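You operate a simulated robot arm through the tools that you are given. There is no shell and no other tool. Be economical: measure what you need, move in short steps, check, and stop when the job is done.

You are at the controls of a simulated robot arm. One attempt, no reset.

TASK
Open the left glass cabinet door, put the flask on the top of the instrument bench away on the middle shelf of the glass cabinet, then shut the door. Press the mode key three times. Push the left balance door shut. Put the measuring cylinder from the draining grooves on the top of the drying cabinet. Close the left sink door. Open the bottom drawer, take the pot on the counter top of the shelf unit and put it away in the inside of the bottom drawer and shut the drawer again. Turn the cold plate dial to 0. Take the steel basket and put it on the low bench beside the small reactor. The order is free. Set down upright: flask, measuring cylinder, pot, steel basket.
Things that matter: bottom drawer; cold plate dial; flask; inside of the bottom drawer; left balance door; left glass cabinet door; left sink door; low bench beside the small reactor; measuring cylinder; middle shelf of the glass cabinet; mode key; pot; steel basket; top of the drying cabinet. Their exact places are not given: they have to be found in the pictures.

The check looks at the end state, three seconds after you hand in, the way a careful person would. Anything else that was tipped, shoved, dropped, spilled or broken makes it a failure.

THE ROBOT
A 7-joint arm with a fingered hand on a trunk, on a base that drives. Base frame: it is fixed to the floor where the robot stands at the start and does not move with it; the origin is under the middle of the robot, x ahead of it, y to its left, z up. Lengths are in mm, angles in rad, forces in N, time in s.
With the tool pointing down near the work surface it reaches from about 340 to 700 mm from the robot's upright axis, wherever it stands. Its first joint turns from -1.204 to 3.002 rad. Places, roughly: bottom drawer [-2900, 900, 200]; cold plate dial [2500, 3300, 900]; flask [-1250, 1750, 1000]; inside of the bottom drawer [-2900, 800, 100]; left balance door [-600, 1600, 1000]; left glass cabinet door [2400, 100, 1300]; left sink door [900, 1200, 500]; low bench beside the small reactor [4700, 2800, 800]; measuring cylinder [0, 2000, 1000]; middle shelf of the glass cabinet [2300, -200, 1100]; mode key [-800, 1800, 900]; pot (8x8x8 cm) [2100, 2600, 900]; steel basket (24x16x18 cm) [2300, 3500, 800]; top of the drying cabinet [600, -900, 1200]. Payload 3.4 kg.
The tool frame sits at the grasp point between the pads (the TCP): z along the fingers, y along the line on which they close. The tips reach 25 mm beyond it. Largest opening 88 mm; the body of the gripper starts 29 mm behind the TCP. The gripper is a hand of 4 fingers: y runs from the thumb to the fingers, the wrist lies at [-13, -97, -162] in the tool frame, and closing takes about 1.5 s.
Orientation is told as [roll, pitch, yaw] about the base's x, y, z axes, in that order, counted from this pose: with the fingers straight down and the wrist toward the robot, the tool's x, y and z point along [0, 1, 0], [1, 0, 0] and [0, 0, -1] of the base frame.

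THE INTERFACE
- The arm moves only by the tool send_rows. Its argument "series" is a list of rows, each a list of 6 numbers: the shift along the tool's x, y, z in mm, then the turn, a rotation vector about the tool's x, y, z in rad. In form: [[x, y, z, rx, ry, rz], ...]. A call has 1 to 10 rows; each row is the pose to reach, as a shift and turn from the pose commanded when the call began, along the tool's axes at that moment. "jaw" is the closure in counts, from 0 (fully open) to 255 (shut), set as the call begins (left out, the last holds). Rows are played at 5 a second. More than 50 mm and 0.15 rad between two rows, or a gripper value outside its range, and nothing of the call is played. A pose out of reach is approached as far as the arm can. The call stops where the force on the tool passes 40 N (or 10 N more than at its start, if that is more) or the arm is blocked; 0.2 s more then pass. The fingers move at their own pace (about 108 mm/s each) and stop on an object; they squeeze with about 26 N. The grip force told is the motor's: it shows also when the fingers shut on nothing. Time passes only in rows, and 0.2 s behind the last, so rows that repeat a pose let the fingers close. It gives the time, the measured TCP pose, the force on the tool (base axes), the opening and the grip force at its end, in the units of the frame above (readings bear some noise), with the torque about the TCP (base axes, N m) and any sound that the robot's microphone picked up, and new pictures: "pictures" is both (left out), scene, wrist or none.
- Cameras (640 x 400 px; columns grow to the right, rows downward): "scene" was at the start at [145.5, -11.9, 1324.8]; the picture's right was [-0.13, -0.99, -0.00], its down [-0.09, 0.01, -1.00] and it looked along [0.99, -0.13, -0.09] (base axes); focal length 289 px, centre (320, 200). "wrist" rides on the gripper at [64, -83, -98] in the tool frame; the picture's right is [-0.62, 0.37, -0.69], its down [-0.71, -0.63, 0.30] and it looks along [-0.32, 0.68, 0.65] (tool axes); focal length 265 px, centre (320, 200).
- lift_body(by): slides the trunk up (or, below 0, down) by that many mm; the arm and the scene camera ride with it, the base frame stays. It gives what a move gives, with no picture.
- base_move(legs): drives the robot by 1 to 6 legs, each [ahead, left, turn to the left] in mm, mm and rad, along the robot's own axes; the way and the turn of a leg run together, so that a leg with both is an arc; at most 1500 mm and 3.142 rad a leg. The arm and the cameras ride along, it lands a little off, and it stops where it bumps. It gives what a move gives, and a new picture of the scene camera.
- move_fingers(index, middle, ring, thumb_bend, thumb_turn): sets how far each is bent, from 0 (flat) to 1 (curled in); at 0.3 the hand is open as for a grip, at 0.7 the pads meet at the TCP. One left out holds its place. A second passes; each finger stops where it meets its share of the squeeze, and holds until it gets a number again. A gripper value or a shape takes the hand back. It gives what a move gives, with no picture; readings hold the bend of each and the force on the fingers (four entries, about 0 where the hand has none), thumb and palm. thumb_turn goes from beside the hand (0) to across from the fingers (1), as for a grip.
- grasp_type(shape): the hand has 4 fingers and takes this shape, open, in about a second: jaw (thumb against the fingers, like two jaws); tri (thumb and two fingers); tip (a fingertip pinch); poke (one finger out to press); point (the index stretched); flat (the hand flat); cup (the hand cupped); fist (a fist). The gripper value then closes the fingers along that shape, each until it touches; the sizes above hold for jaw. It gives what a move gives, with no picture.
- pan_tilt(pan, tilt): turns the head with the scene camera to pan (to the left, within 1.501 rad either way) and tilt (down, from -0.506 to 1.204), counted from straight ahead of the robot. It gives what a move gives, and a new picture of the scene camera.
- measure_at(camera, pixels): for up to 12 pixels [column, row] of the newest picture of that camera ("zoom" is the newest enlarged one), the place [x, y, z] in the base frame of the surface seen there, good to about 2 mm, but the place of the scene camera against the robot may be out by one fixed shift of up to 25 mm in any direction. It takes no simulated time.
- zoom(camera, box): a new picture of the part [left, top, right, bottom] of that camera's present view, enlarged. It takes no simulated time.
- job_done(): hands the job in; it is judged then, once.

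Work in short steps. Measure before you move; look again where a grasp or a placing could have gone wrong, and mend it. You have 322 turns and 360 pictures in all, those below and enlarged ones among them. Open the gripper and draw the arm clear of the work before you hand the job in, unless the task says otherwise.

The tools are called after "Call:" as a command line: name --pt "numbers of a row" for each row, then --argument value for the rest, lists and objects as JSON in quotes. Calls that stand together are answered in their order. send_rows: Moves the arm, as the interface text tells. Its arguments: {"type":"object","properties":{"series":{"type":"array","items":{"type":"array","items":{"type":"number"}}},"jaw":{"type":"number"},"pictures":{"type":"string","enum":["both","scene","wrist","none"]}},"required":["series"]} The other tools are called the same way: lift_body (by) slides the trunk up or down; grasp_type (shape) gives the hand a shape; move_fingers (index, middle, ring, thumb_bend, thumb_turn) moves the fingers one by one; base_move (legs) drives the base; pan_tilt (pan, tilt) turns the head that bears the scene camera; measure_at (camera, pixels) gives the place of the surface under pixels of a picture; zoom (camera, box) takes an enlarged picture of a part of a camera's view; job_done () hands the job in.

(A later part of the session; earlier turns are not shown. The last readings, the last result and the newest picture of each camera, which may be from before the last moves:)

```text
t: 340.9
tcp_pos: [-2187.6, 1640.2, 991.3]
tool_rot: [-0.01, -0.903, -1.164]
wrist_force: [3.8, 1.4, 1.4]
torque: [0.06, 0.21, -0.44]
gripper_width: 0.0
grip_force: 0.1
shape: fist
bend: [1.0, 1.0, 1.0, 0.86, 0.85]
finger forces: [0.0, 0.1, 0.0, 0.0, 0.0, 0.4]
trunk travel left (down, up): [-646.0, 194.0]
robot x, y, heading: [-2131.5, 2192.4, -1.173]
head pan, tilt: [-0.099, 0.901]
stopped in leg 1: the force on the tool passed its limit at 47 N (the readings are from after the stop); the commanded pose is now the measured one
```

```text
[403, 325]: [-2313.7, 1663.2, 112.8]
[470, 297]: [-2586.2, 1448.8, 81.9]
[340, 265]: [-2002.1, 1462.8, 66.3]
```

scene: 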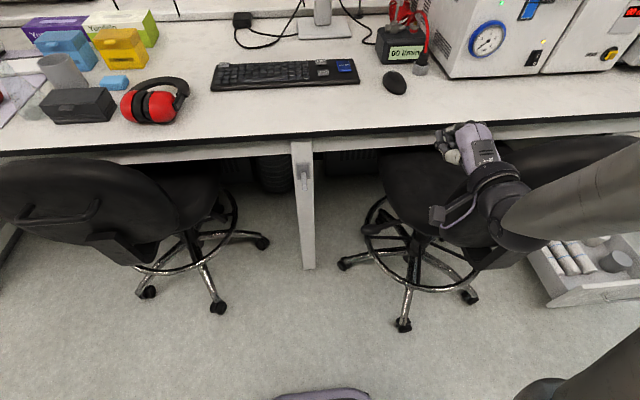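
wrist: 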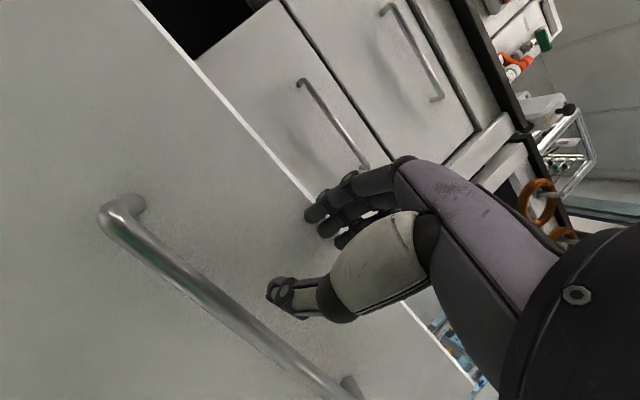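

Reposition: shift the hand left 215 (off the chair), drive right 205, then push again slowly with the arm.

Call:
send_rows --pt "43 0 0 0 0 0" --pt "86 0 0 0 0 0" --pt "129 0 0 0 0 0" --pt "172 0 0 0 0 0" --pt "215 0 0 0 0 0" --pictures "none"

Call:
base_move --legs '[[0, -200, 0]]'

Call:
send_rows --pt "-15 0 0 0 0 0" --pt "-30 0 0 0 0 0" --pt "-44 0 0 0 0 0" --pt "-58 0 0 0 0 0" --pt "-73 0 0 0 0 0" --pt "-88 0 0 0 0 0" --pt "-103 0 0 0 0 0" --pt "-118 0 0 0 0 0" --pt "-133 0 0 0 0 0" --pt "-148 0 0 0 0 0" --pictures "scene"

```text
t: 342.1
tcp_pos: [-1990.3, 1725.7, 989.6]
tool_rot: [-0.012, -0.905, -1.164]
wrist_force: [0.6, -0.6, 0.3]
torque: [-0.02, 0.01, 0.01]
gripper_width: 0.2
grip_force: 0.0
shape: fist
bend: [1.0, 1.0, 1.0, 0.86, 0.85]
finger forces: [0.1, 0.0, 0.0, 0.0, 0.0, 0.1]
trunk travel left (down, up): [-646.0, 194.0]
robot x, y, heading: [-2131.7, 2191.4, -1.177]
head pan, tilt: [-0.099, 0.901]
```

```text
t: 343.7
tcp_pos: [-2176.0, 1648.4, 990.5]
tool_rot: [-0.008, -0.902, -1.169]
wrist_force: [0.1, 0.8, 0.6]
torque: [0.02, -0.01, 0.0]
gripper_width: 0.0
grip_force: 0.0
shape: fist
bend: [1.0, 1.0, 1.0, 0.86, 0.85]
finger forces: [0.0, 0.1, 0.0, 0.0, 0.0, 0.0]
trunk travel left (down, up): [-646.0, 194.0]
robot x, y, heading: [-2316.6, 2115.1, -1.174]
head pan, tilt: [-0.099, 0.901]
```

scene: 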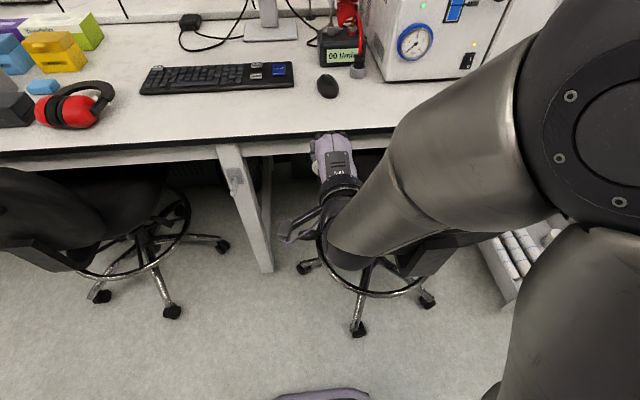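

```text
t: 345.9
tcp_pos: [-2306.8, 1593.2, 991.0]
tool_rot: [-0.015, -0.906, -1.159]
wrist_force: [20.7, 7.2, -1.2]
torque: [-0.24, 0.26, -1.93]
gripper_width: 0.0
grip_force: 0.0
shape: fist
bend: [1.0, 1.0, 1.0, 0.86, 0.85]
finger forces: [0.0, 0.1, 0.0, 0.0, 0.1, 1.6]
out of reach, approached as far as the arm can: row 6, 7
trunk travel left (down, up): [-646.0, 194.0]
robot x, y, heading: [-2316.8, 2112.0, -1.176]
head pan, tilt: [-0.099, 0.901]
```

scene: 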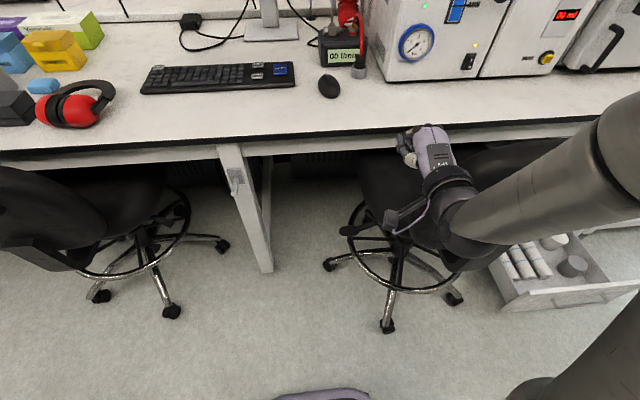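

Call:
measure_at --camera "scene" --pixels '[[387, 326], [453, 298], [329, 263]]'

Call:
send_rows --pt "-12 0 0 0 0 0" --pt "-24 0 0 0 0 0" --pt "-36 0 0 0 0 0" --pt "-48 0 0 0 0 0" --pt "-60 0 0 0 0 0" --pt "-72 0 0 0 0 0" --pt "-84 0 0 0 0 0" --pictures "scene"

```text
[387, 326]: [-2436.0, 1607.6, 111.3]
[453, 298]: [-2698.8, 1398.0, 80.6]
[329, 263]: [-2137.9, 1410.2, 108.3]
```

```text
t: 347.5
tcp_pos: [-2384.0, 1561.2, 993.0]
tool_rot: [-0.016, -0.905, -1.16]
wrist_force: [21.8, 12.0, -8.8]
torque: [-0.76, -0.1, -2.23]
gripper_width: 0.1
grip_force: 0.0
shape: fist
bend: [1.0, 1.0, 1.0, 0.86, 0.85]
finger forces: [0.0, 0.0, 0.1, 0.1, 0.0, 4.2]
trunk travel left (down, up): [-646.0, 194.0]
robot x, y, heading: [-2314.5, 2117.5, -1.177]
head pan, tilt: [-0.099, 0.901]
```

scene: 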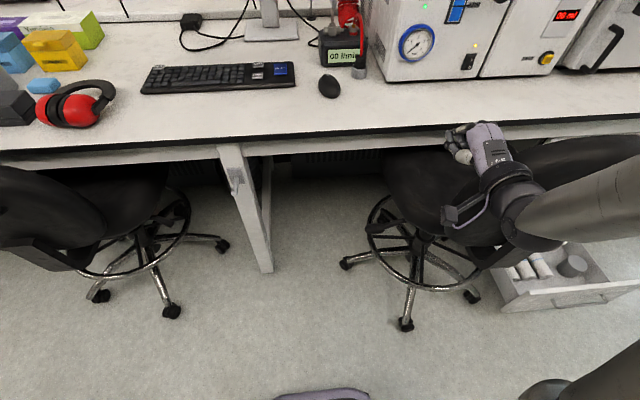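

Call:
measure_at --camera "scene" --pixels '[[406, 327], [405, 324], [472, 298], [471, 295], [346, 263], [497, 290]]'

```text
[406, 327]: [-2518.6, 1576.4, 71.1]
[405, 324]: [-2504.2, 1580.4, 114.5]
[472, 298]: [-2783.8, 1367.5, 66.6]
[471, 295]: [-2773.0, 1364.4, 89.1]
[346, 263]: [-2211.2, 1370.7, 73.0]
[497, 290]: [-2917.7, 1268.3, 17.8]
```

The chair is back within ~15 mm of where it was. Move the hand off it, raise, and go to the flask with the hand high.

Call:
send_rows --pt "45 0 0 0 0 0" --pt "90 0 0 0 0 0" --pt "135 0 0 0 0 0" --pt "180 0 0 0 0 0" --pictures "none"

Call:
lift_body --by 190

Call:
base_move --legs '[[0, 1150, 0]]'

Call:
pan_tilt --pan 0.0 --tilt 0.6

```text
t: 348.5
tcp_pos: [-2221.6, 1629.6, 991.5]
tool_rot: [-0.01, -0.903, -1.163]
wrist_force: [0.5, 0.1, -0.2]
torque: [0.01, 0.02, -0.01]
gripper_width: 0.2
grip_force: 0.1
shape: fist
bend: [1.0, 1.0, 1.0, 0.86, 0.85]
finger forces: [0.0, 0.0, 0.0, 0.1, 0.0, 0.0]
out of reach, approached as far as the arm can: row 3
trunk travel left (down, up): [-646.0, 194.0]
robot x, y, heading: [-2317.2, 2117.8, -1.176]
head pan, tilt: [-0.099, 0.901]
```

```text
t: 350.6
tcp_pos: [-2221.2, 1629.6, 1179.1]
tool_rot: [-0.009, -0.903, -1.166]
wrist_force: [0.0, -0.3, -0.1]
torque: [-0.01, 0.03, 0.0]
gripper_width: 0.0
grip_force: 0.1
shape: fist
bend: [1.0, 1.0, 1.0, 0.86, 0.85]
finger forces: [0.0, 0.1, 0.1, 0.1, 0.0, 0.0]
trunk travel left (down, up): [-836.0, 4.0]
robot x, y, heading: [-2314.2, 2116.6, -1.176]
head pan, tilt: [-0.099, 0.901]
```

```text
t: 356.4
tcp_pos: [-1178.3, 2053.1, 1180.1]
tool_rot: [-0.009, -0.904, -1.187]
wrist_force: [0.5, 0.4, -0.8]
torque: [-0.02, -0.02, -0.01]
gripper_width: 0.0
grip_force: 0.0
shape: fist
bend: [1.0, 1.0, 1.0, 0.86, 0.85]
finger forces: [0.0, 0.0, 0.1, 0.0, 0.0, 0.1]
trunk travel left (down, up): [-836.0, 4.0]
robot x, y, heading: [-1263.0, 2540.4, -1.197]
head pan, tilt: [-0.099, 0.901]
```

scene: 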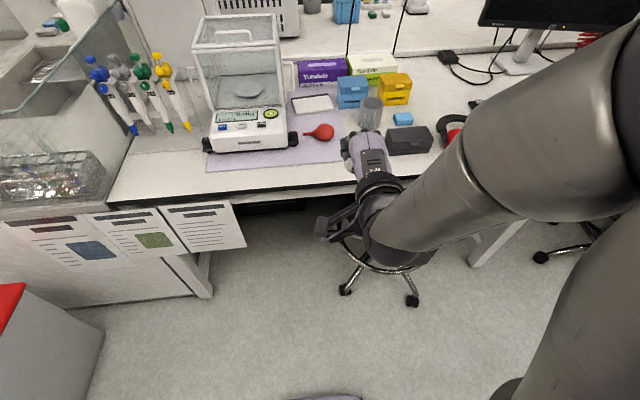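

```text
t: 357.2
tcp_pos: [-1179.1, 2053.0, 1180.3]
tool_rot: [-0.009, -0.902, -1.187]
wrist_force: [-0.2, 0.0, 0.2]
torque: [-0.03, 0.02, 0.02]
gripper_width: 0.0
grip_force: 0.0
shape: fist
bend: [1.0, 1.0, 1.0, 0.86, 0.85]
finger forces: [0.0, 0.1, 0.1, 0.1, 0.0, 0.0]
trunk travel left (down, up): [-836.0, 4.0]
robot x, y, heading: [-1261.1, 2543.4, -1.193]
head pan, tilt: [0.0, 0.6]
```

scene: 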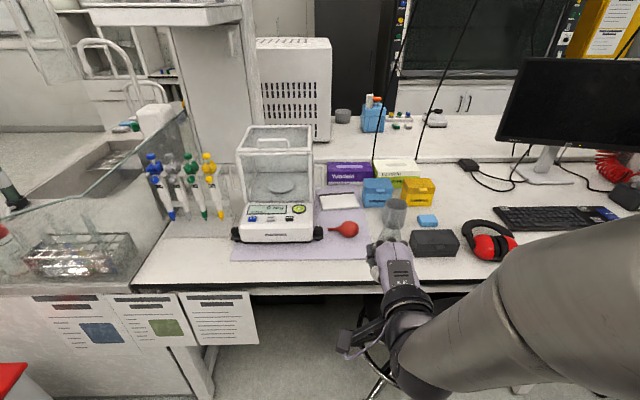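

Turn the hand so that its closing axis is horizontal for a side grasp of the flask, with the hand still high.

Call:
grasp_type --shape "jaw"

Call:
send_rows --pt "0 0 5 0 0 -0.143" --pt "0 0 10 0 0 -0.286" --pt "0 0 15 0 0 -0.429" --pt "0 0 20 0 0 -0.571" --pt "0 0 25 0 0 -0.714" --pt "0 0 30 0 0 -0.857" --pt "0 0 35 0 0 -1.0" --pt "0 0 40 0 0 -1.143" --pt "0 0 45 0 0 -1.286" --pt "0 0 50 0 0 -1.429" --pictures "none"

Call:
send_rows --pt "0 0 20 0 0 -0.142" --pt "0 0 40 0 -0.1 -0.142" --pt "0 0 40 0 -0.2 -0.142" --pictures "wrist"

```text
t: 358.1
tcp_pos: [-1179.6, 2054.0, 1180.6]
tool_rot: [-0.009, -0.903, -1.188]
wrist_force: [0.2, -0.2, -0.4]
torque: [-0.01, 0.02, 0.02]
gripper_width: 87.6
grip_force: 0.1
shape: jaw
bend: [0.3, 0.3, 0.3, 0.3, 0.97]
finger forces: [0.0, 0.0, 0.0, 0.0, 0.0, 0.0]
trunk travel left (down, up): [-836.0, 4.0]
robot x, y, heading: [-1262.3, 2542.2, -1.194]
head pan, tilt: [0.0, 0.6]
```

```text
t: 360.3
tcp_pos: [-1163.5, 2017.1, 1149.6]
tool_rot: [-0.901, -0.104, 0.292]
wrist_force: [0.1, 0.7, 0.3]
torque: [-0.01, 0.03, -0.01]
gripper_width: 87.8
grip_force: 0.1
shape: jaw
bend: [0.3, 0.3, 0.3, 0.3, 0.97]
finger forces: [0.0, 0.0, 0.0, 0.0, 0.1, 0.0]
trunk travel left (down, up): [-836.0, 4.0]
robot x, y, heading: [-1262.3, 2540.7, -1.206]
head pan, tilt: [0.0, 0.6]
```

```text
t: 361.1
tcp_pos: [-1153.0, 1988.4, 1123.8]
tool_rot: [-1.106, 0.011, 0.367]
wrist_force: [-0.6, 0.3, 0.6]
torque: [0.02, 0.03, 0.0]
gripper_width: 87.6
grip_force: 0.0
shape: jaw
bend: [0.3, 0.3, 0.3, 0.3, 0.97]
finger forces: [0.0, 0.0, 0.0, 0.0, 0.0, 0.1]
trunk travel left (down, up): [-836.0, 4.0]
robot x, y, heading: [-1262.3, 2541.9, -1.198]
head pan, tilt: [0.0, 0.6]
```

wrist: 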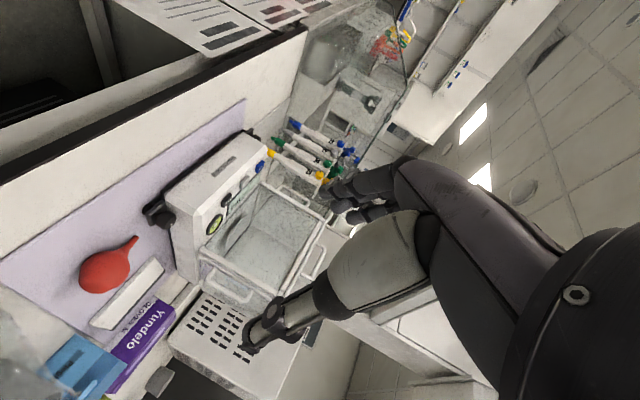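

Call:
zoom --camera "scene" --box '[330, 150, 490, 270]'

Call:
pan_tilt --pan -0.05 --tilt 0.6

Call:
zoom --camera "scene" --box '[330, 150, 490, 270]'

```text
3.33 times, centred on (410, 210) of scene
```

zoom: 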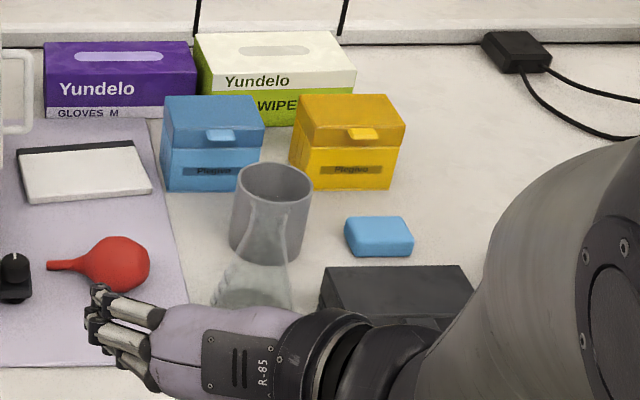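

```text
t: 361.7
tcp_pos: [-1152.9, 1987.6, 1125.7]
tool_rot: [-1.103, 0.013, 0.368]
wrist_force: [0.7, 0.5, 0.2]
torque: [0.02, -0.03, -0.01]
gripper_width: 87.7
grip_force: 0.1
shape: jaw
bend: [0.3, 0.3, 0.3, 0.3, 0.97]
finger forces: [0.1, 0.0, 0.0, 0.0, 0.0, 0.0]
trunk travel left (down, up): [-836.0, 4.0]
robot x, y, heading: [-1264.9, 2541.0, -1.195]
head pan, tilt: [-0.051, 0.6]
```

scene: 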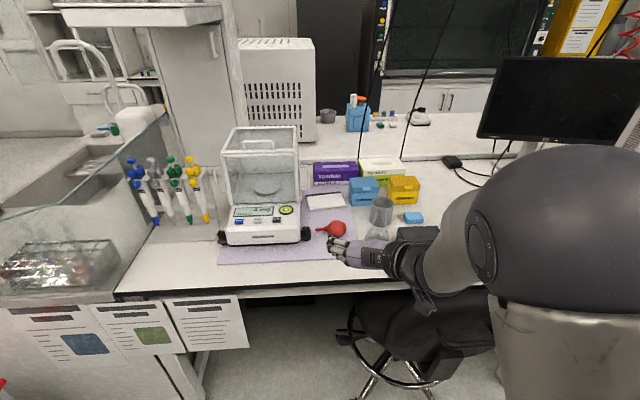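

```text
3.33 times, centred on (410, 210) of scene
```

zoom: 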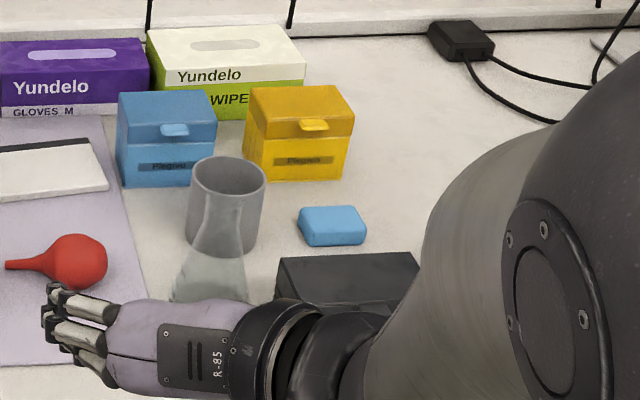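

Call:
measure_at --camera "zoom" --pixels '[[210, 285], [190, 285], [235, 285], [220, 240], [215, 215], [222, 200], [225, 180], [200, 240], [230, 255], [345, 260], [80, 260], [200, 180]]'

```text
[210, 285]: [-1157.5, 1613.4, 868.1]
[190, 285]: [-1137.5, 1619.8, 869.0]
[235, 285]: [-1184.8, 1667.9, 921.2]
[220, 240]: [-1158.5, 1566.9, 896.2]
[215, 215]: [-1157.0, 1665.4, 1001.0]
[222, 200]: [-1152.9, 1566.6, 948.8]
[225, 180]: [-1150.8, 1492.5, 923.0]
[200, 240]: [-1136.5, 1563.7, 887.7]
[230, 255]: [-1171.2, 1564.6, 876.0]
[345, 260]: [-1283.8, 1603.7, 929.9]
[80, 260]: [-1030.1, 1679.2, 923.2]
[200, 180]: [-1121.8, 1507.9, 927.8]
```

Raise the hand so that the flask becomes visible below it, and drive right to line up.

Call:
send_rows --pt "-36 0 -18 0 0 0" --pt "-72 0 -36 0 0 0" --pt "-107 0 -54 0 0 0" --pt "-125 0 -63 0 0 0" --pictures "none"

Call:
base_move --legs '[[0, -170, 0.02]]'

Call:
zoom --camera "scene" --box '[260, 150, 420, 270]'

```text
t: 362.7
tcp_pos: [-1150.6, 1989.4, 1265.1]
tool_rot: [-1.105, 0.013, 0.364]
wrist_force: [-1.0, -0.1, -0.4]
torque: [0.02, 0.02, -0.03]
gripper_width: 87.6
grip_force: 0.0
shape: jaw
bend: [0.3, 0.3, 0.3, 0.3, 0.97]
finger forces: [0.1, 0.0, 0.0, 0.1, 0.0, 0.0]
trunk travel left (down, up): [-836.0, 4.0]
robot x, y, heading: [-1266.4, 2545.1, -1.194]
head pan, tilt: [-0.051, 0.6]
```

```text
t: 364.2
tcp_pos: [-1294.9, 1928.6, 1264.3]
tool_rot: [-1.107, 0.013, 0.385]
wrist_force: [-0.1, -0.9, -0.2]
torque: [0.0, 0.0, -0.03]
gripper_width: 87.6
grip_force: 0.1
shape: jaw
bend: [0.3, 0.3, 0.3, 0.3, 0.97]
finger forces: [0.0, 0.0, 0.0, 0.0, 0.1, 0.1]
trunk travel left (down, up): [-836.0, 4.0]
robot x, y, heading: [-1419.3, 2481.2, -1.178]
head pan, tilt: [-0.051, 0.6]
```

scene: 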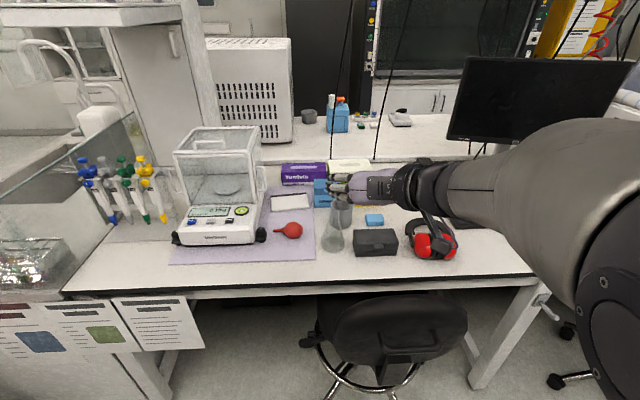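

```text
3.33 times, centred on (340, 210) of scene
```

zoom: 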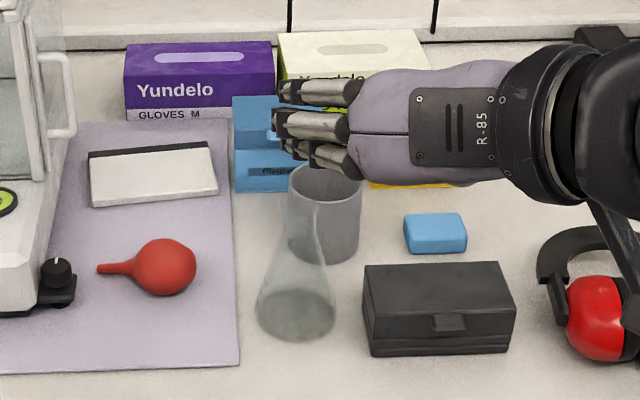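

Call:
measure_at --camera "zoom" --pixels '[[295, 335], [295, 315], [270, 300], [320, 300], [298, 280], [303, 245], [303, 225], [302, 205], [300, 195], [260, 330], [332, 330], [350, 250]]'

```text
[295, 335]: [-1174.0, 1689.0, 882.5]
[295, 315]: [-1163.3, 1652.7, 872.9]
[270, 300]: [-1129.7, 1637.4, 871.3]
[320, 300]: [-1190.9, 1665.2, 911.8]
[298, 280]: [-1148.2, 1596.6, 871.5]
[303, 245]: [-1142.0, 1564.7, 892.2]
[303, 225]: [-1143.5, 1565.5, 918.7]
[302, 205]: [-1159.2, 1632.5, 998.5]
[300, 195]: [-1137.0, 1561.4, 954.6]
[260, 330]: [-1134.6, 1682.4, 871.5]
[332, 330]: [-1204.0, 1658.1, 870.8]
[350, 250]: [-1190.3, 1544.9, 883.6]
```

Flask axis ≈ (-1157,1652), base z≈850, neck around z 940–995. Drive ahead 250 with the hand high, then check.

Call:
base_move --legs '[[250, 20, 0]]'

Call:
zoom --camera "scene" --box '[240, 150, 400, 310]'

Call:
send_rows --pt "0 0 0 0 0 0" --pictures "wrist"

```text
t: 366.0
tcp_pos: [-1180.7, 1707.1, 1264.5]
tool_rot: [-1.106, 0.015, 0.386]
wrist_force: [-0.1, 0.2, -0.4]
torque: [0.01, -0.04, 0.0]
gripper_width: 87.4
grip_force: 0.1
shape: jaw
bend: [0.3, 0.3, 0.3, 0.3, 0.97]
finger forces: [0.0, 0.0, 0.0, 0.0, 0.1, 0.0]
trunk travel left (down, up): [-836.0, 4.0]
robot x, y, heading: [-1303.5, 2258.6, -1.175]
head pan, tilt: [-0.051, 0.6]
```

scene: 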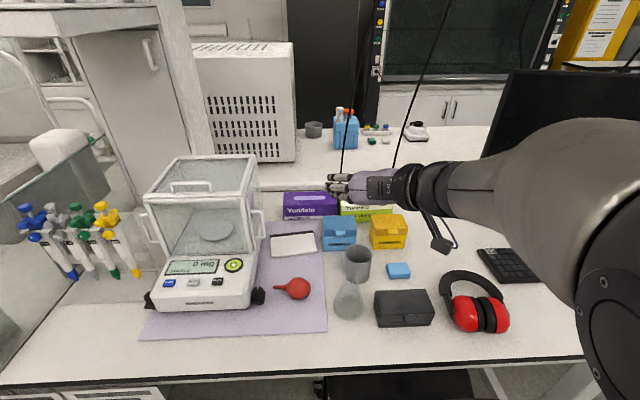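

```text
2.50 times, centred on (320, 230) of scene
```

zoom: 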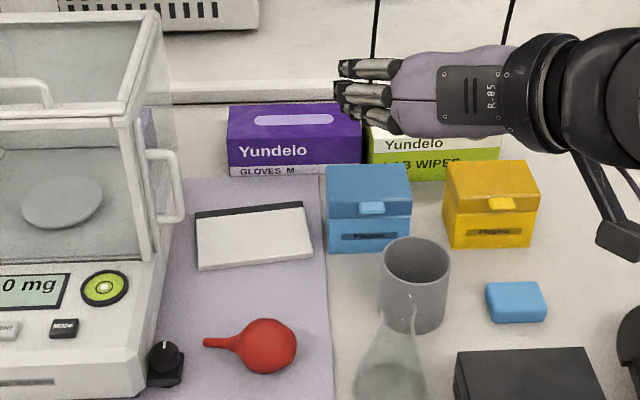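

```text
t: 366.4
tcp_pos: [-1181.0, 1708.2, 1263.7]
tool_rot: [-1.105, 0.013, 0.385]
wrist_force: [-0.1, 0.0, 0.4]
torque: [-0.01, 0.02, 0.01]
gripper_width: 87.8
grip_force: 0.1
shape: jaw
bend: [0.3, 0.3, 0.3, 0.3, 0.97]
finger forces: [0.0, 0.0, 0.1, 0.0, 0.0, 0.0]
trunk travel left (down, up): [-836.0, 4.0]
robot x, y, heading: [-1307.9, 2260.0, -1.176]
head pan, tilt: [-0.051, 0.6]
```

wrist: 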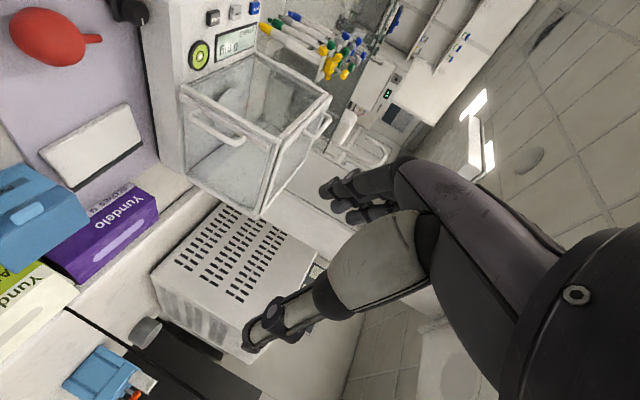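

Call:
zoom --camera "scene" --box '[290, 230, 410, 340]'

Call:
measure_at --camera "zoom" --pixels '[[310, 325], [245, 305], [385, 305], [312, 300], [280, 290], [345, 290], [330, 230], [335, 200], [340, 170], [320, 250], [310, 338]]'

```text
3.64 times, centred on (350, 285) of scene
```

zoom: 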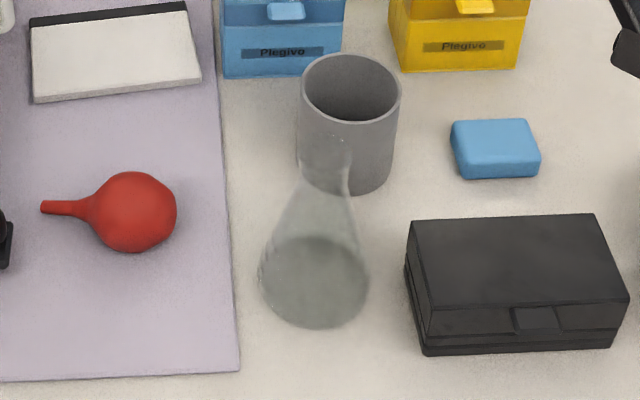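

```text
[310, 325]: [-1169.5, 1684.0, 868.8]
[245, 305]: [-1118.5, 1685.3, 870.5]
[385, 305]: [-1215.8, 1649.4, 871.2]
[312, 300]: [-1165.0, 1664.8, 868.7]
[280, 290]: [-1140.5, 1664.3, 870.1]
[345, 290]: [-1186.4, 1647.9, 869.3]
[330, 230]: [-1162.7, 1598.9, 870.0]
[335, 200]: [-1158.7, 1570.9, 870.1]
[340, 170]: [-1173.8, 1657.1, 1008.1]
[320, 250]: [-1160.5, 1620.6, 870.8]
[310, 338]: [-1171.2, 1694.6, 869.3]
```

Call:
pan_tilt --pan -0.2 --tilt 0.95

Call:
zoom --camera "scene" --box '[200, 120, 520, 400]'

```text
t: 367.2
tcp_pos: [-1181.3, 1708.0, 1263.3]
tool_rot: [-1.105, 0.014, 0.386]
wrist_force: [1.0, -0.1, 0.0]
torque: [-0.01, 0.01, -0.01]
gripper_width: 87.7
grip_force: 0.1
shape: jaw
bend: [0.3, 0.3, 0.3, 0.3, 0.97]
finger forces: [0.0, 0.0, 0.0, 0.0, 0.0, 0.0]
trunk travel left (down, up): [-836.0, 4.0]
robot x, y, heading: [-1306.0, 2261.5, -1.177]
head pan, tilt: [-0.201, 0.949]
```

scene: 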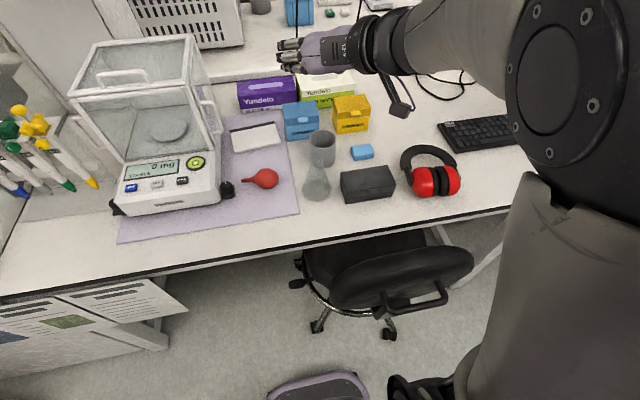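

```text
1.43 times, centred on (360, 260) of scene
```

zoom: 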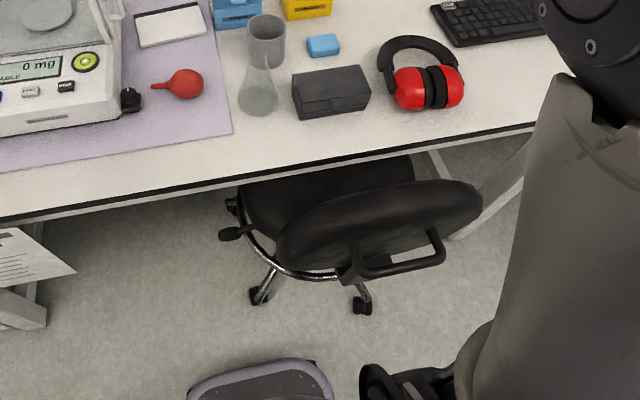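

Call:
measure_at --camera "scene" --pixels '[[370, 262], [400, 252], [440, 250], [465, 260], [335, 290], [420, 305], [317, 327], [388, 334], [318, 195], [318, 180], [332, 190], [303, 190]]'

```text
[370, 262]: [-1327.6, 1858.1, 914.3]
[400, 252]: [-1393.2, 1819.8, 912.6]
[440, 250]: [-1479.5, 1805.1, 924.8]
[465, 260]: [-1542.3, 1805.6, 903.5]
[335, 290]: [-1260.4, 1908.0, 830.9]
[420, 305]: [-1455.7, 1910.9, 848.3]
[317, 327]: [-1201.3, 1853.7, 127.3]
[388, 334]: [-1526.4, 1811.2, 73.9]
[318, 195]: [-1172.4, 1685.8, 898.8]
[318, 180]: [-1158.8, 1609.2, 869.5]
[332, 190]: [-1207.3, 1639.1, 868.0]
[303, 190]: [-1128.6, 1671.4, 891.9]
```

Chair back is low (z≈907), so the forearm clears. Flask axis ≈ (-1160,1652). Move over it and descend to z≈1080 first.

Call:
send_rows --pt "-13 -1 26 0 0 0" --pt "-26 -3 52 0 0 0" --pt "10 -3 70 0 0 0" --pt "46 -3 88 0 0 0" --pt "82 -3 106 0 0 0" --pt "118 -3 124 0 0 0" --pt "138 -3 134 0 0 0" --pt "138 -3 134 0 0 0" --pictures "both"

Call:
zoom --camera "scene" --box '[240, 90, 420, 240]'

```text
t: 369.0
tcp_pos: [-1164.1, 1651.3, 1081.4]
tool_rot: [-1.106, 0.013, 0.385]
wrist_force: [-0.7, 0.0, 0.1]
torque: [-0.01, -0.02, -0.02]
gripper_width: 87.4
grip_force: 0.0
shape: jaw
bend: [0.3, 0.3, 0.3, 0.3, 0.97]
finger forces: [0.1, 0.1, 0.1, 0.0, 0.0, 0.1]
trunk travel left (down, up): [-836.0, 4.0]
robot x, y, heading: [-1305.3, 2259.1, -1.181]
head pan, tilt: [-0.201, 0.949]
```

scene: 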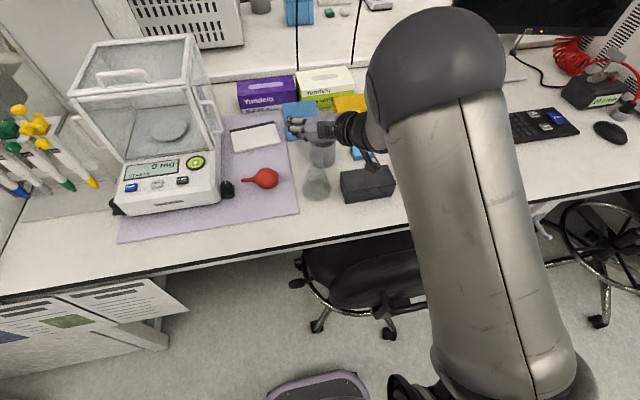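
wrist: 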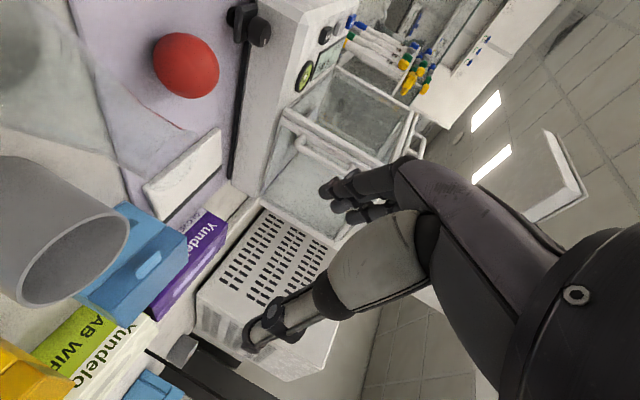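

```text
2.67 times, centred on (330, 165) of scene
```

zoom: 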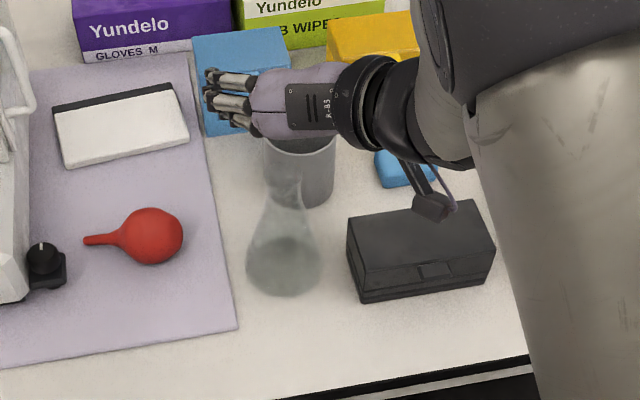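

Call:
measure_at --camera "wrist" --pixels '[[60, 60], [100, 110], [130, 140], [150, 150], [165, 155], [180, 165], [110, 150], [150, 120]]'

Call:
zoom --camera "wrist" --box '[0, 0, 260, 240]'

```text
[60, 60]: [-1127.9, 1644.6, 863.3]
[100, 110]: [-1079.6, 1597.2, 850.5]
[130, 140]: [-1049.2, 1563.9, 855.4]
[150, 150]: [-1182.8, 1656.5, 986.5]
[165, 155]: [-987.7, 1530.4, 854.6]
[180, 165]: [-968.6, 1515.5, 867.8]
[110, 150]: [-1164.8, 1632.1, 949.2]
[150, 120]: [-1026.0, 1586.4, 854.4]
```

```text
1.67 times, centred on (130, 120) of wrist
```

zoom: 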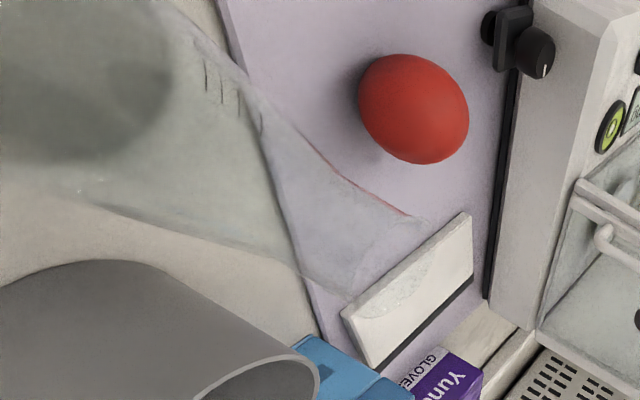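

Rim at z≈988, axis within 3 mm of the TCP. Descend 119 mm around the neck.

Call:
send_rows --pt "27 0 13 0 0 0" --pt "54 0 27 0 0 0" --pt "80 0 40 0 0 0" --pt "95 0 48 0 0 0" --pt "106 0 53 0 0 0" --pt "106 0 53 0 0 0" --pictures "both"

Call:
zoom --camera "scene" --box '[240, 90, 420, 240]'

```text
t: 370.4
tcp_pos: [-1165.9, 1651.7, 962.5]
tool_rot: [-1.106, 0.014, 0.385]
wrist_force: [0.5, -0.5, -0.6]
torque: [0.03, -0.01, 0.02]
gripper_width: 87.7
grip_force: 0.0
shape: jaw
bend: [0.3, 0.3, 0.3, 0.3, 0.97]
finger forces: [0.0, 0.0, 0.0, 0.0, 0.0, 0.0]
trunk travel left (down, up): [-836.0, 4.0]
robot x, y, heading: [-1305.5, 2259.2, -1.178]
head pan, tilt: [-0.201, 0.949]
```

scene: 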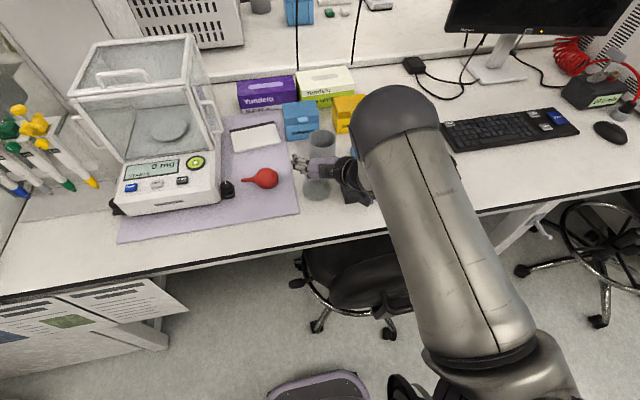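
wrist: 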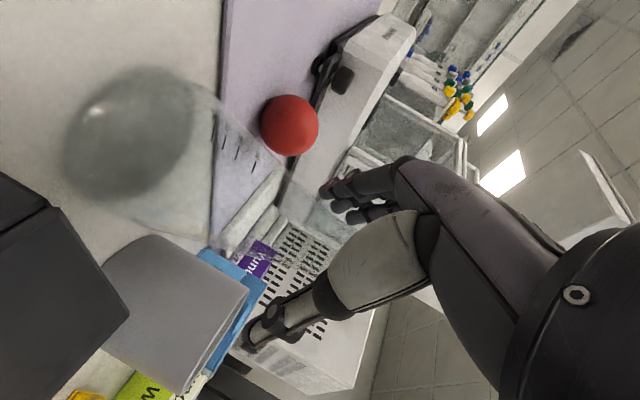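

```text
2.67 times, centred on (330, 165) of scene
```

zoom: 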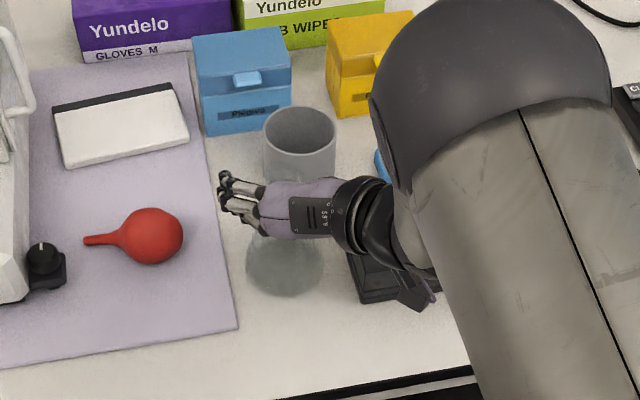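

The neck lies between thumb and fingers. Close.

Call:
send_rows --pt "0 0 0 0 0 0" --pt "0 0 0 0 0 0" --pt "0 0 0 0 0 0" --pt "0 0 0 0 0 0" --pt "0 0 0 0 0 0" --pt "0 0 0 0 0 0" --pt "0 0 0 0 0 0" --pt "0 0 0 0 0 0" --jaw 255 --pictures "wrist"

Call:
send_rows --pt "-9 0 -4 0 0 0" --pt "-18 0 -9 0 0 0" --pt "-27 0 -13 0 0 0" --pictures "both"

```text
t: 372.2
tcp_pos: [-1165.6, 1650.3, 961.8]
tool_rot: [-1.102, 0.013, 0.386]
wrist_force: [0.0, 0.9, -1.9]
torque: [0.0, -0.04, -0.01]
gripper_width: 16.6
grip_force: 26.1
shape: jaw
bend: [0.75, 0.71, 0.71, 0.81, 1.0]
finger forces: [12.6, 2.8, 3.0, 0.0, 20.3, 0.0]
trunk travel left (down, up): [-836.0, 4.0]
robot x, y, heading: [-1307.9, 2258.8, -1.178]
head pan, tilt: [-0.201, 0.949]
```

wrist: 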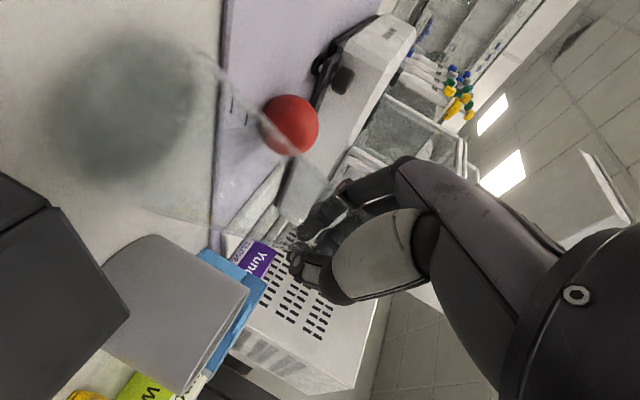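

```text
t: 373.0
tcp_pos: [-1166.8, 1651.0, 991.7]
tool_rot: [-1.103, 0.014, 0.385]
wrist_force: [0.5, 0.4, -1.3]
torque: [-0.01, -0.03, 0.02]
gripper_width: 16.9
grip_force: 26.0
shape: jaw
bend: [0.75, 0.71, 0.71, 0.81, 1.0]
finger forces: [12.5, 2.8, 3.0, 0.0, 20.2, 0.0]
trunk travel left (down, up): [-836.0, 4.0]
robot x, y, heading: [-1306.1, 2255.2, -1.175]
head pan, tilt: [-0.201, 0.949]
```

scene: 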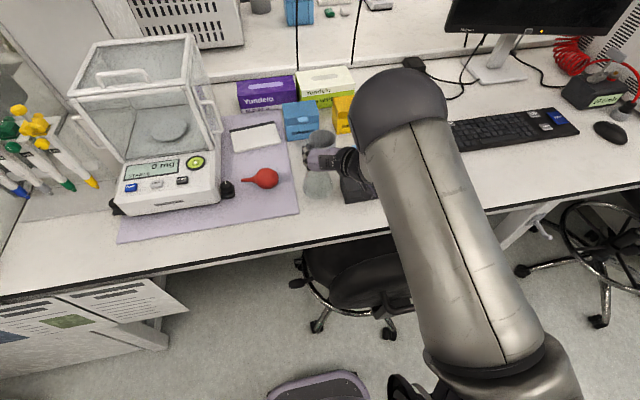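
wrist: 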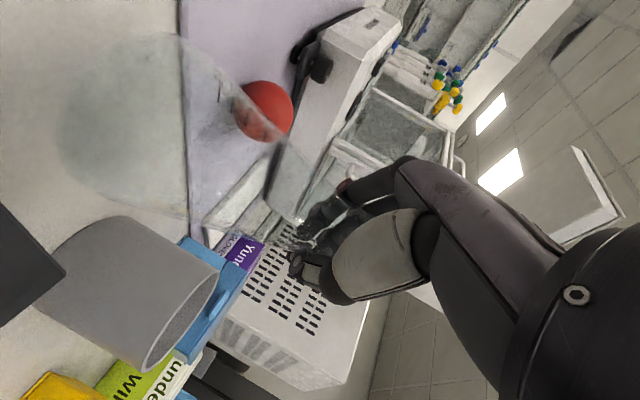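

The flask lifts with the hand. Raise it 220 mm and back off from the bench.

Call:
send_rows --pt "-35 0 -17 0 0 0" --pt "-70 0 -35 0 0 0" --pt "-105 0 -52 0 0 0" --pt "-140 0 -70 0 0 0" --pt "-175 0 -87 0 0 0" --pt "-197 0 -98 0 0 0" --pictures "none"

Call:
base_move --legs '[[-450, 0, 0]]'

Call:
pan_tilt --pan 0.0 --tilt 0.5

```text
t: 374.4
tcp_pos: [-1162.6, 1651.1, 1213.5]
tool_rot: [-1.104, 0.014, 0.387]
wrist_force: [0.7, 0.1, -1.1]
torque: [-0.03, -0.04, 0.01]
gripper_width: 16.3
grip_force: 26.1
shape: jaw
bend: [0.75, 0.71, 0.71, 0.81, 1.0]
finger forces: [12.5, 2.8, 3.2, 0.0, 20.3, 0.1]
trunk travel left (down, up): [-836.0, 4.0]
robot x, y, heading: [-1303.6, 2256.0, -1.173]
head pan, tilt: [-0.201, 0.949]
```

```text
t: 377.1
tcp_pos: [-1336.1, 2068.3, 1211.5]
tool_rot: [-1.104, 0.015, 0.385]
wrist_force: [0.6, 0.1, -1.1]
torque: [-0.02, -0.04, 0.0]
gripper_width: 16.5
grip_force: 25.8
shape: jaw
bend: [0.75, 0.71, 0.71, 0.81, 1.0]
finger forces: [12.3, 2.7, 3.2, 0.0, 20.4, 0.0]
trunk travel left (down, up): [-836.0, 4.0]
robot x, y, heading: [-1479.2, 2676.1, -1.177]
head pan, tilt: [-0.201, 0.949]
```

scene: 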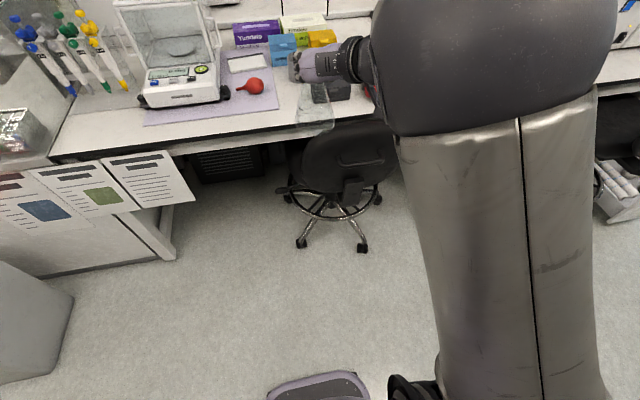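

```text
t: 378.0
tcp_pos: [-1337.4, 2069.1, 1211.9]
tool_rot: [-1.103, 0.013, 0.384]
wrist_force: [0.3, 0.1, -0.6]
torque: [-0.02, -0.02, -0.01]
gripper_width: 16.4
grip_force: 26.3
shape: jaw
bend: [0.75, 0.71, 0.71, 0.81, 1.0]
finger forces: [12.3, 2.9, 3.1, 0.0, 20.4, 0.1]
trunk travel left (down, up): [-836.0, 4.0]
robot x, y, heading: [-1476.1, 2677.9, -1.179]
head pan, tilt: [0.0, 0.499]
```

scene: 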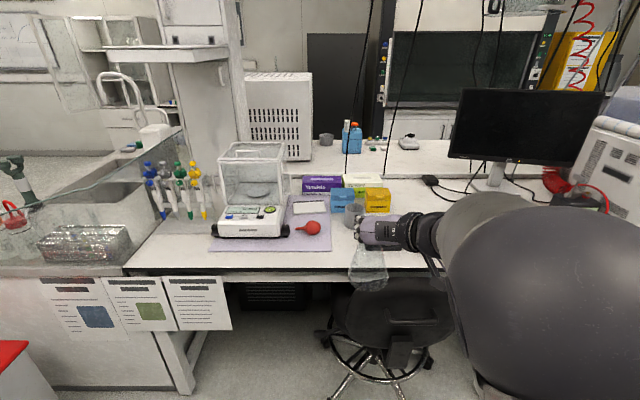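

Flask hangs upright. Drive along the aisle, around the sink and toward the glass cabinet.

Call:
base_move --legs '[[100, 1450, 0], [0, 780, 0], [1400, 0, 0], [1300, 0, 0]]'

Call:
pan_tilt --pan 0.3 --tilt 0.25

```text
t: 401.9
tcp_pos: [1800.8, 327.4, 1211.6]
tool_rot: [-1.103, 0.015, 0.387]
wrist_force: [-0.1, 0.7, -0.7]
torque: [-0.02, 0.0, -0.02]
gripper_width: 16.6
grip_force: 26.4
shape: jaw
bend: [0.75, 0.71, 0.71, 0.81, 1.0]
finger forces: [12.3, 2.8, 3.3, 0.0, 20.6, 0.0]
trunk travel left (down, up): [-836.0, 4.0]
robot x, y, heading: [1654.4, 933.7, -1.171]
head pan, tilt: [0.0, 0.499]
```

scene: 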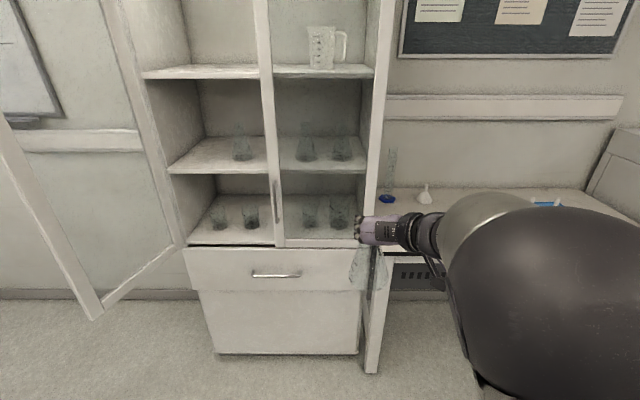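

```text
t: 402.7
tcp_pos: [1801.1, 326.3, 1213.4]
tool_rot: [-1.104, 0.014, 0.387]
wrist_force: [-0.3, 0.3, -1.0]
torque: [-0.04, 0.0, 0.03]
gripper_width: 16.4
grip_force: 25.8
shape: jaw
bend: [0.75, 0.71, 0.71, 0.81, 1.0]
finger forces: [12.3, 2.8, 3.3, 0.0, 20.4, 0.0]
trunk travel left (down, up): [-836.0, 4.0]
robot x, y, heading: [1654.5, 931.0, -1.176]
head pan, tilt: [0.3, 0.25]
```

scene: 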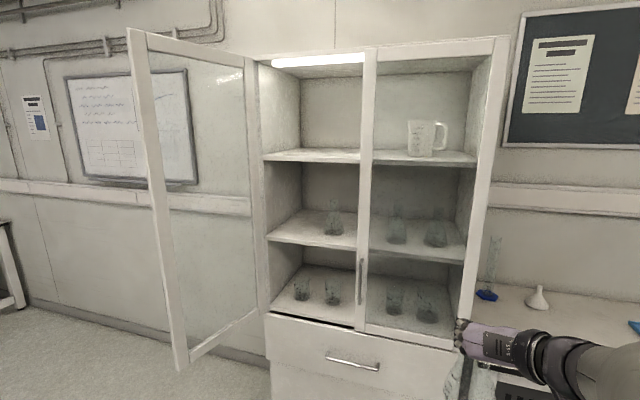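

Shift the hand left 180 mm and up 80 mm so the robot needn't come near the open door.

Call:
send_rows --pt "-14 36 -7 0 0 0" --pt "-28 72 -14 0 0 0" --pt "-42 108 -21 0 0 0" --pt "-56 144 -28 0 0 0" --pt "-72 180 -36 0 0 0" --pictures "none"

Call:
measure_at --camera "scene" --pixels '[[300, 225], [330, 245], [290, 240], [333, 228], [350, 225], [270, 235], [170, 300], [155, 150], [320, 215], [300, 240], [340, 160]]'

```text
t: 403.9
tcp_pos: [1955.6, 384.8, 1296.8]
tool_rot: [-1.102, -0.018, 0.366]
wrist_force: [0.2, -0.1, -1.5]
torque: [-0.04, 0.02, 0.0]
gripper_width: 15.9
grip_force: 25.6
shape: jaw
bend: [0.75, 0.71, 0.71, 0.81, 1.0]
finger forces: [12.2, 2.9, 3.4, 0.0, 20.7, 0.0]
trunk travel left (down, up): [-836.0, 4.0]
robot x, y, heading: [1653.3, 934.4, -1.175]
head pan, tilt: [0.3, 0.25]
```

```text
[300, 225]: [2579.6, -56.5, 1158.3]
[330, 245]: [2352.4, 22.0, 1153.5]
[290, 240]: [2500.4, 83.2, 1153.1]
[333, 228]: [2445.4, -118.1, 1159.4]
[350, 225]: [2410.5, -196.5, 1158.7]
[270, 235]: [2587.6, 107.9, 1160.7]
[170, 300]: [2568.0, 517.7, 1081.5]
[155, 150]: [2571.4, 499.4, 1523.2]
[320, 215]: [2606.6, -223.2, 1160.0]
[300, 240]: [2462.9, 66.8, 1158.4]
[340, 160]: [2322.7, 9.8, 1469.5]
```

Target on the shelf: about (2492, 9). Drive left 349, ahead 400, then check.

Call:
base_move --legs '[[0, 349, 0], [400, 0, 0]]'

Call:
send_rows --pt "0 0 0 0 0 0" --pictures "wrist"

```text
t: 408.2
tcp_pos: [2436.7, 148.0, 1298.1]
tool_rot: [-1.102, -0.017, 0.375]
wrist_force: [0.0, -0.1, -1.1]
torque: [-0.02, 0.05, 0.0]
gripper_width: 16.4
grip_force: 25.9
shape: jaw
bend: [0.75, 0.71, 0.71, 0.81, 1.0]
finger forces: [12.2, 2.9, 3.3, 0.0, 20.7, 0.0]
trunk travel left (down, up): [-836.0, 4.0]
robot x, y, heading: [2136.0, 691.2, -1.182]
head pan, tilt: [0.3, 0.25]
```

scene: 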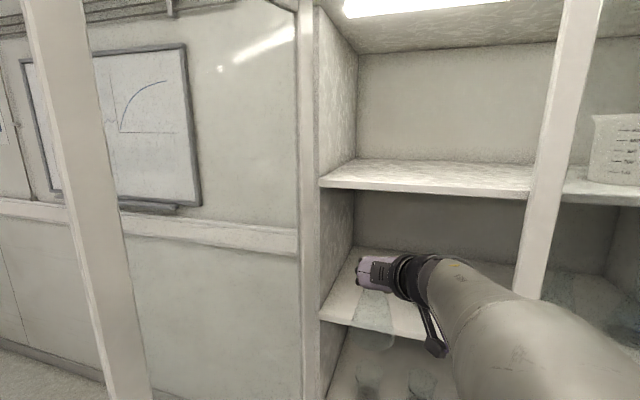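

```text
t: 408.6
tcp_pos: [2435.0, 147.6, 1300.9]
tool_rot: [-1.106, -0.025, 0.372]
wrist_force: [-0.5, 0.1, -1.7]
torque: [-0.01, 0.03, -0.01]
gripper_width: 16.5
grip_force: 26.2
shape: jaw
bend: [0.75, 0.71, 0.71, 0.81, 1.0]
finger forces: [12.0, 2.9, 3.4, 0.0, 20.8, 0.1]
trunk travel left (down, up): [-836.0, 4.0]
robot x, y, heading: [2134.9, 694.6, -1.173]
head pan, tilt: [0.3, 0.25]
```

wrist: 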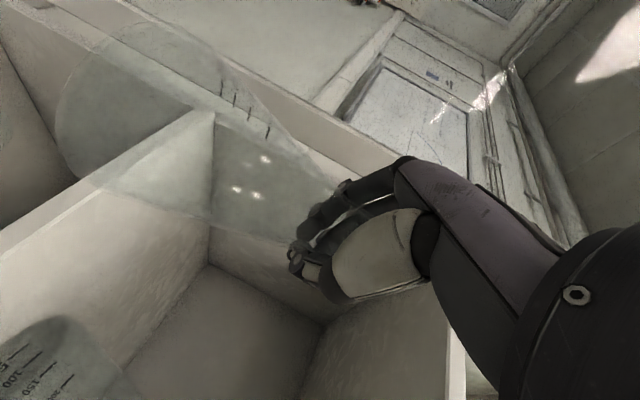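

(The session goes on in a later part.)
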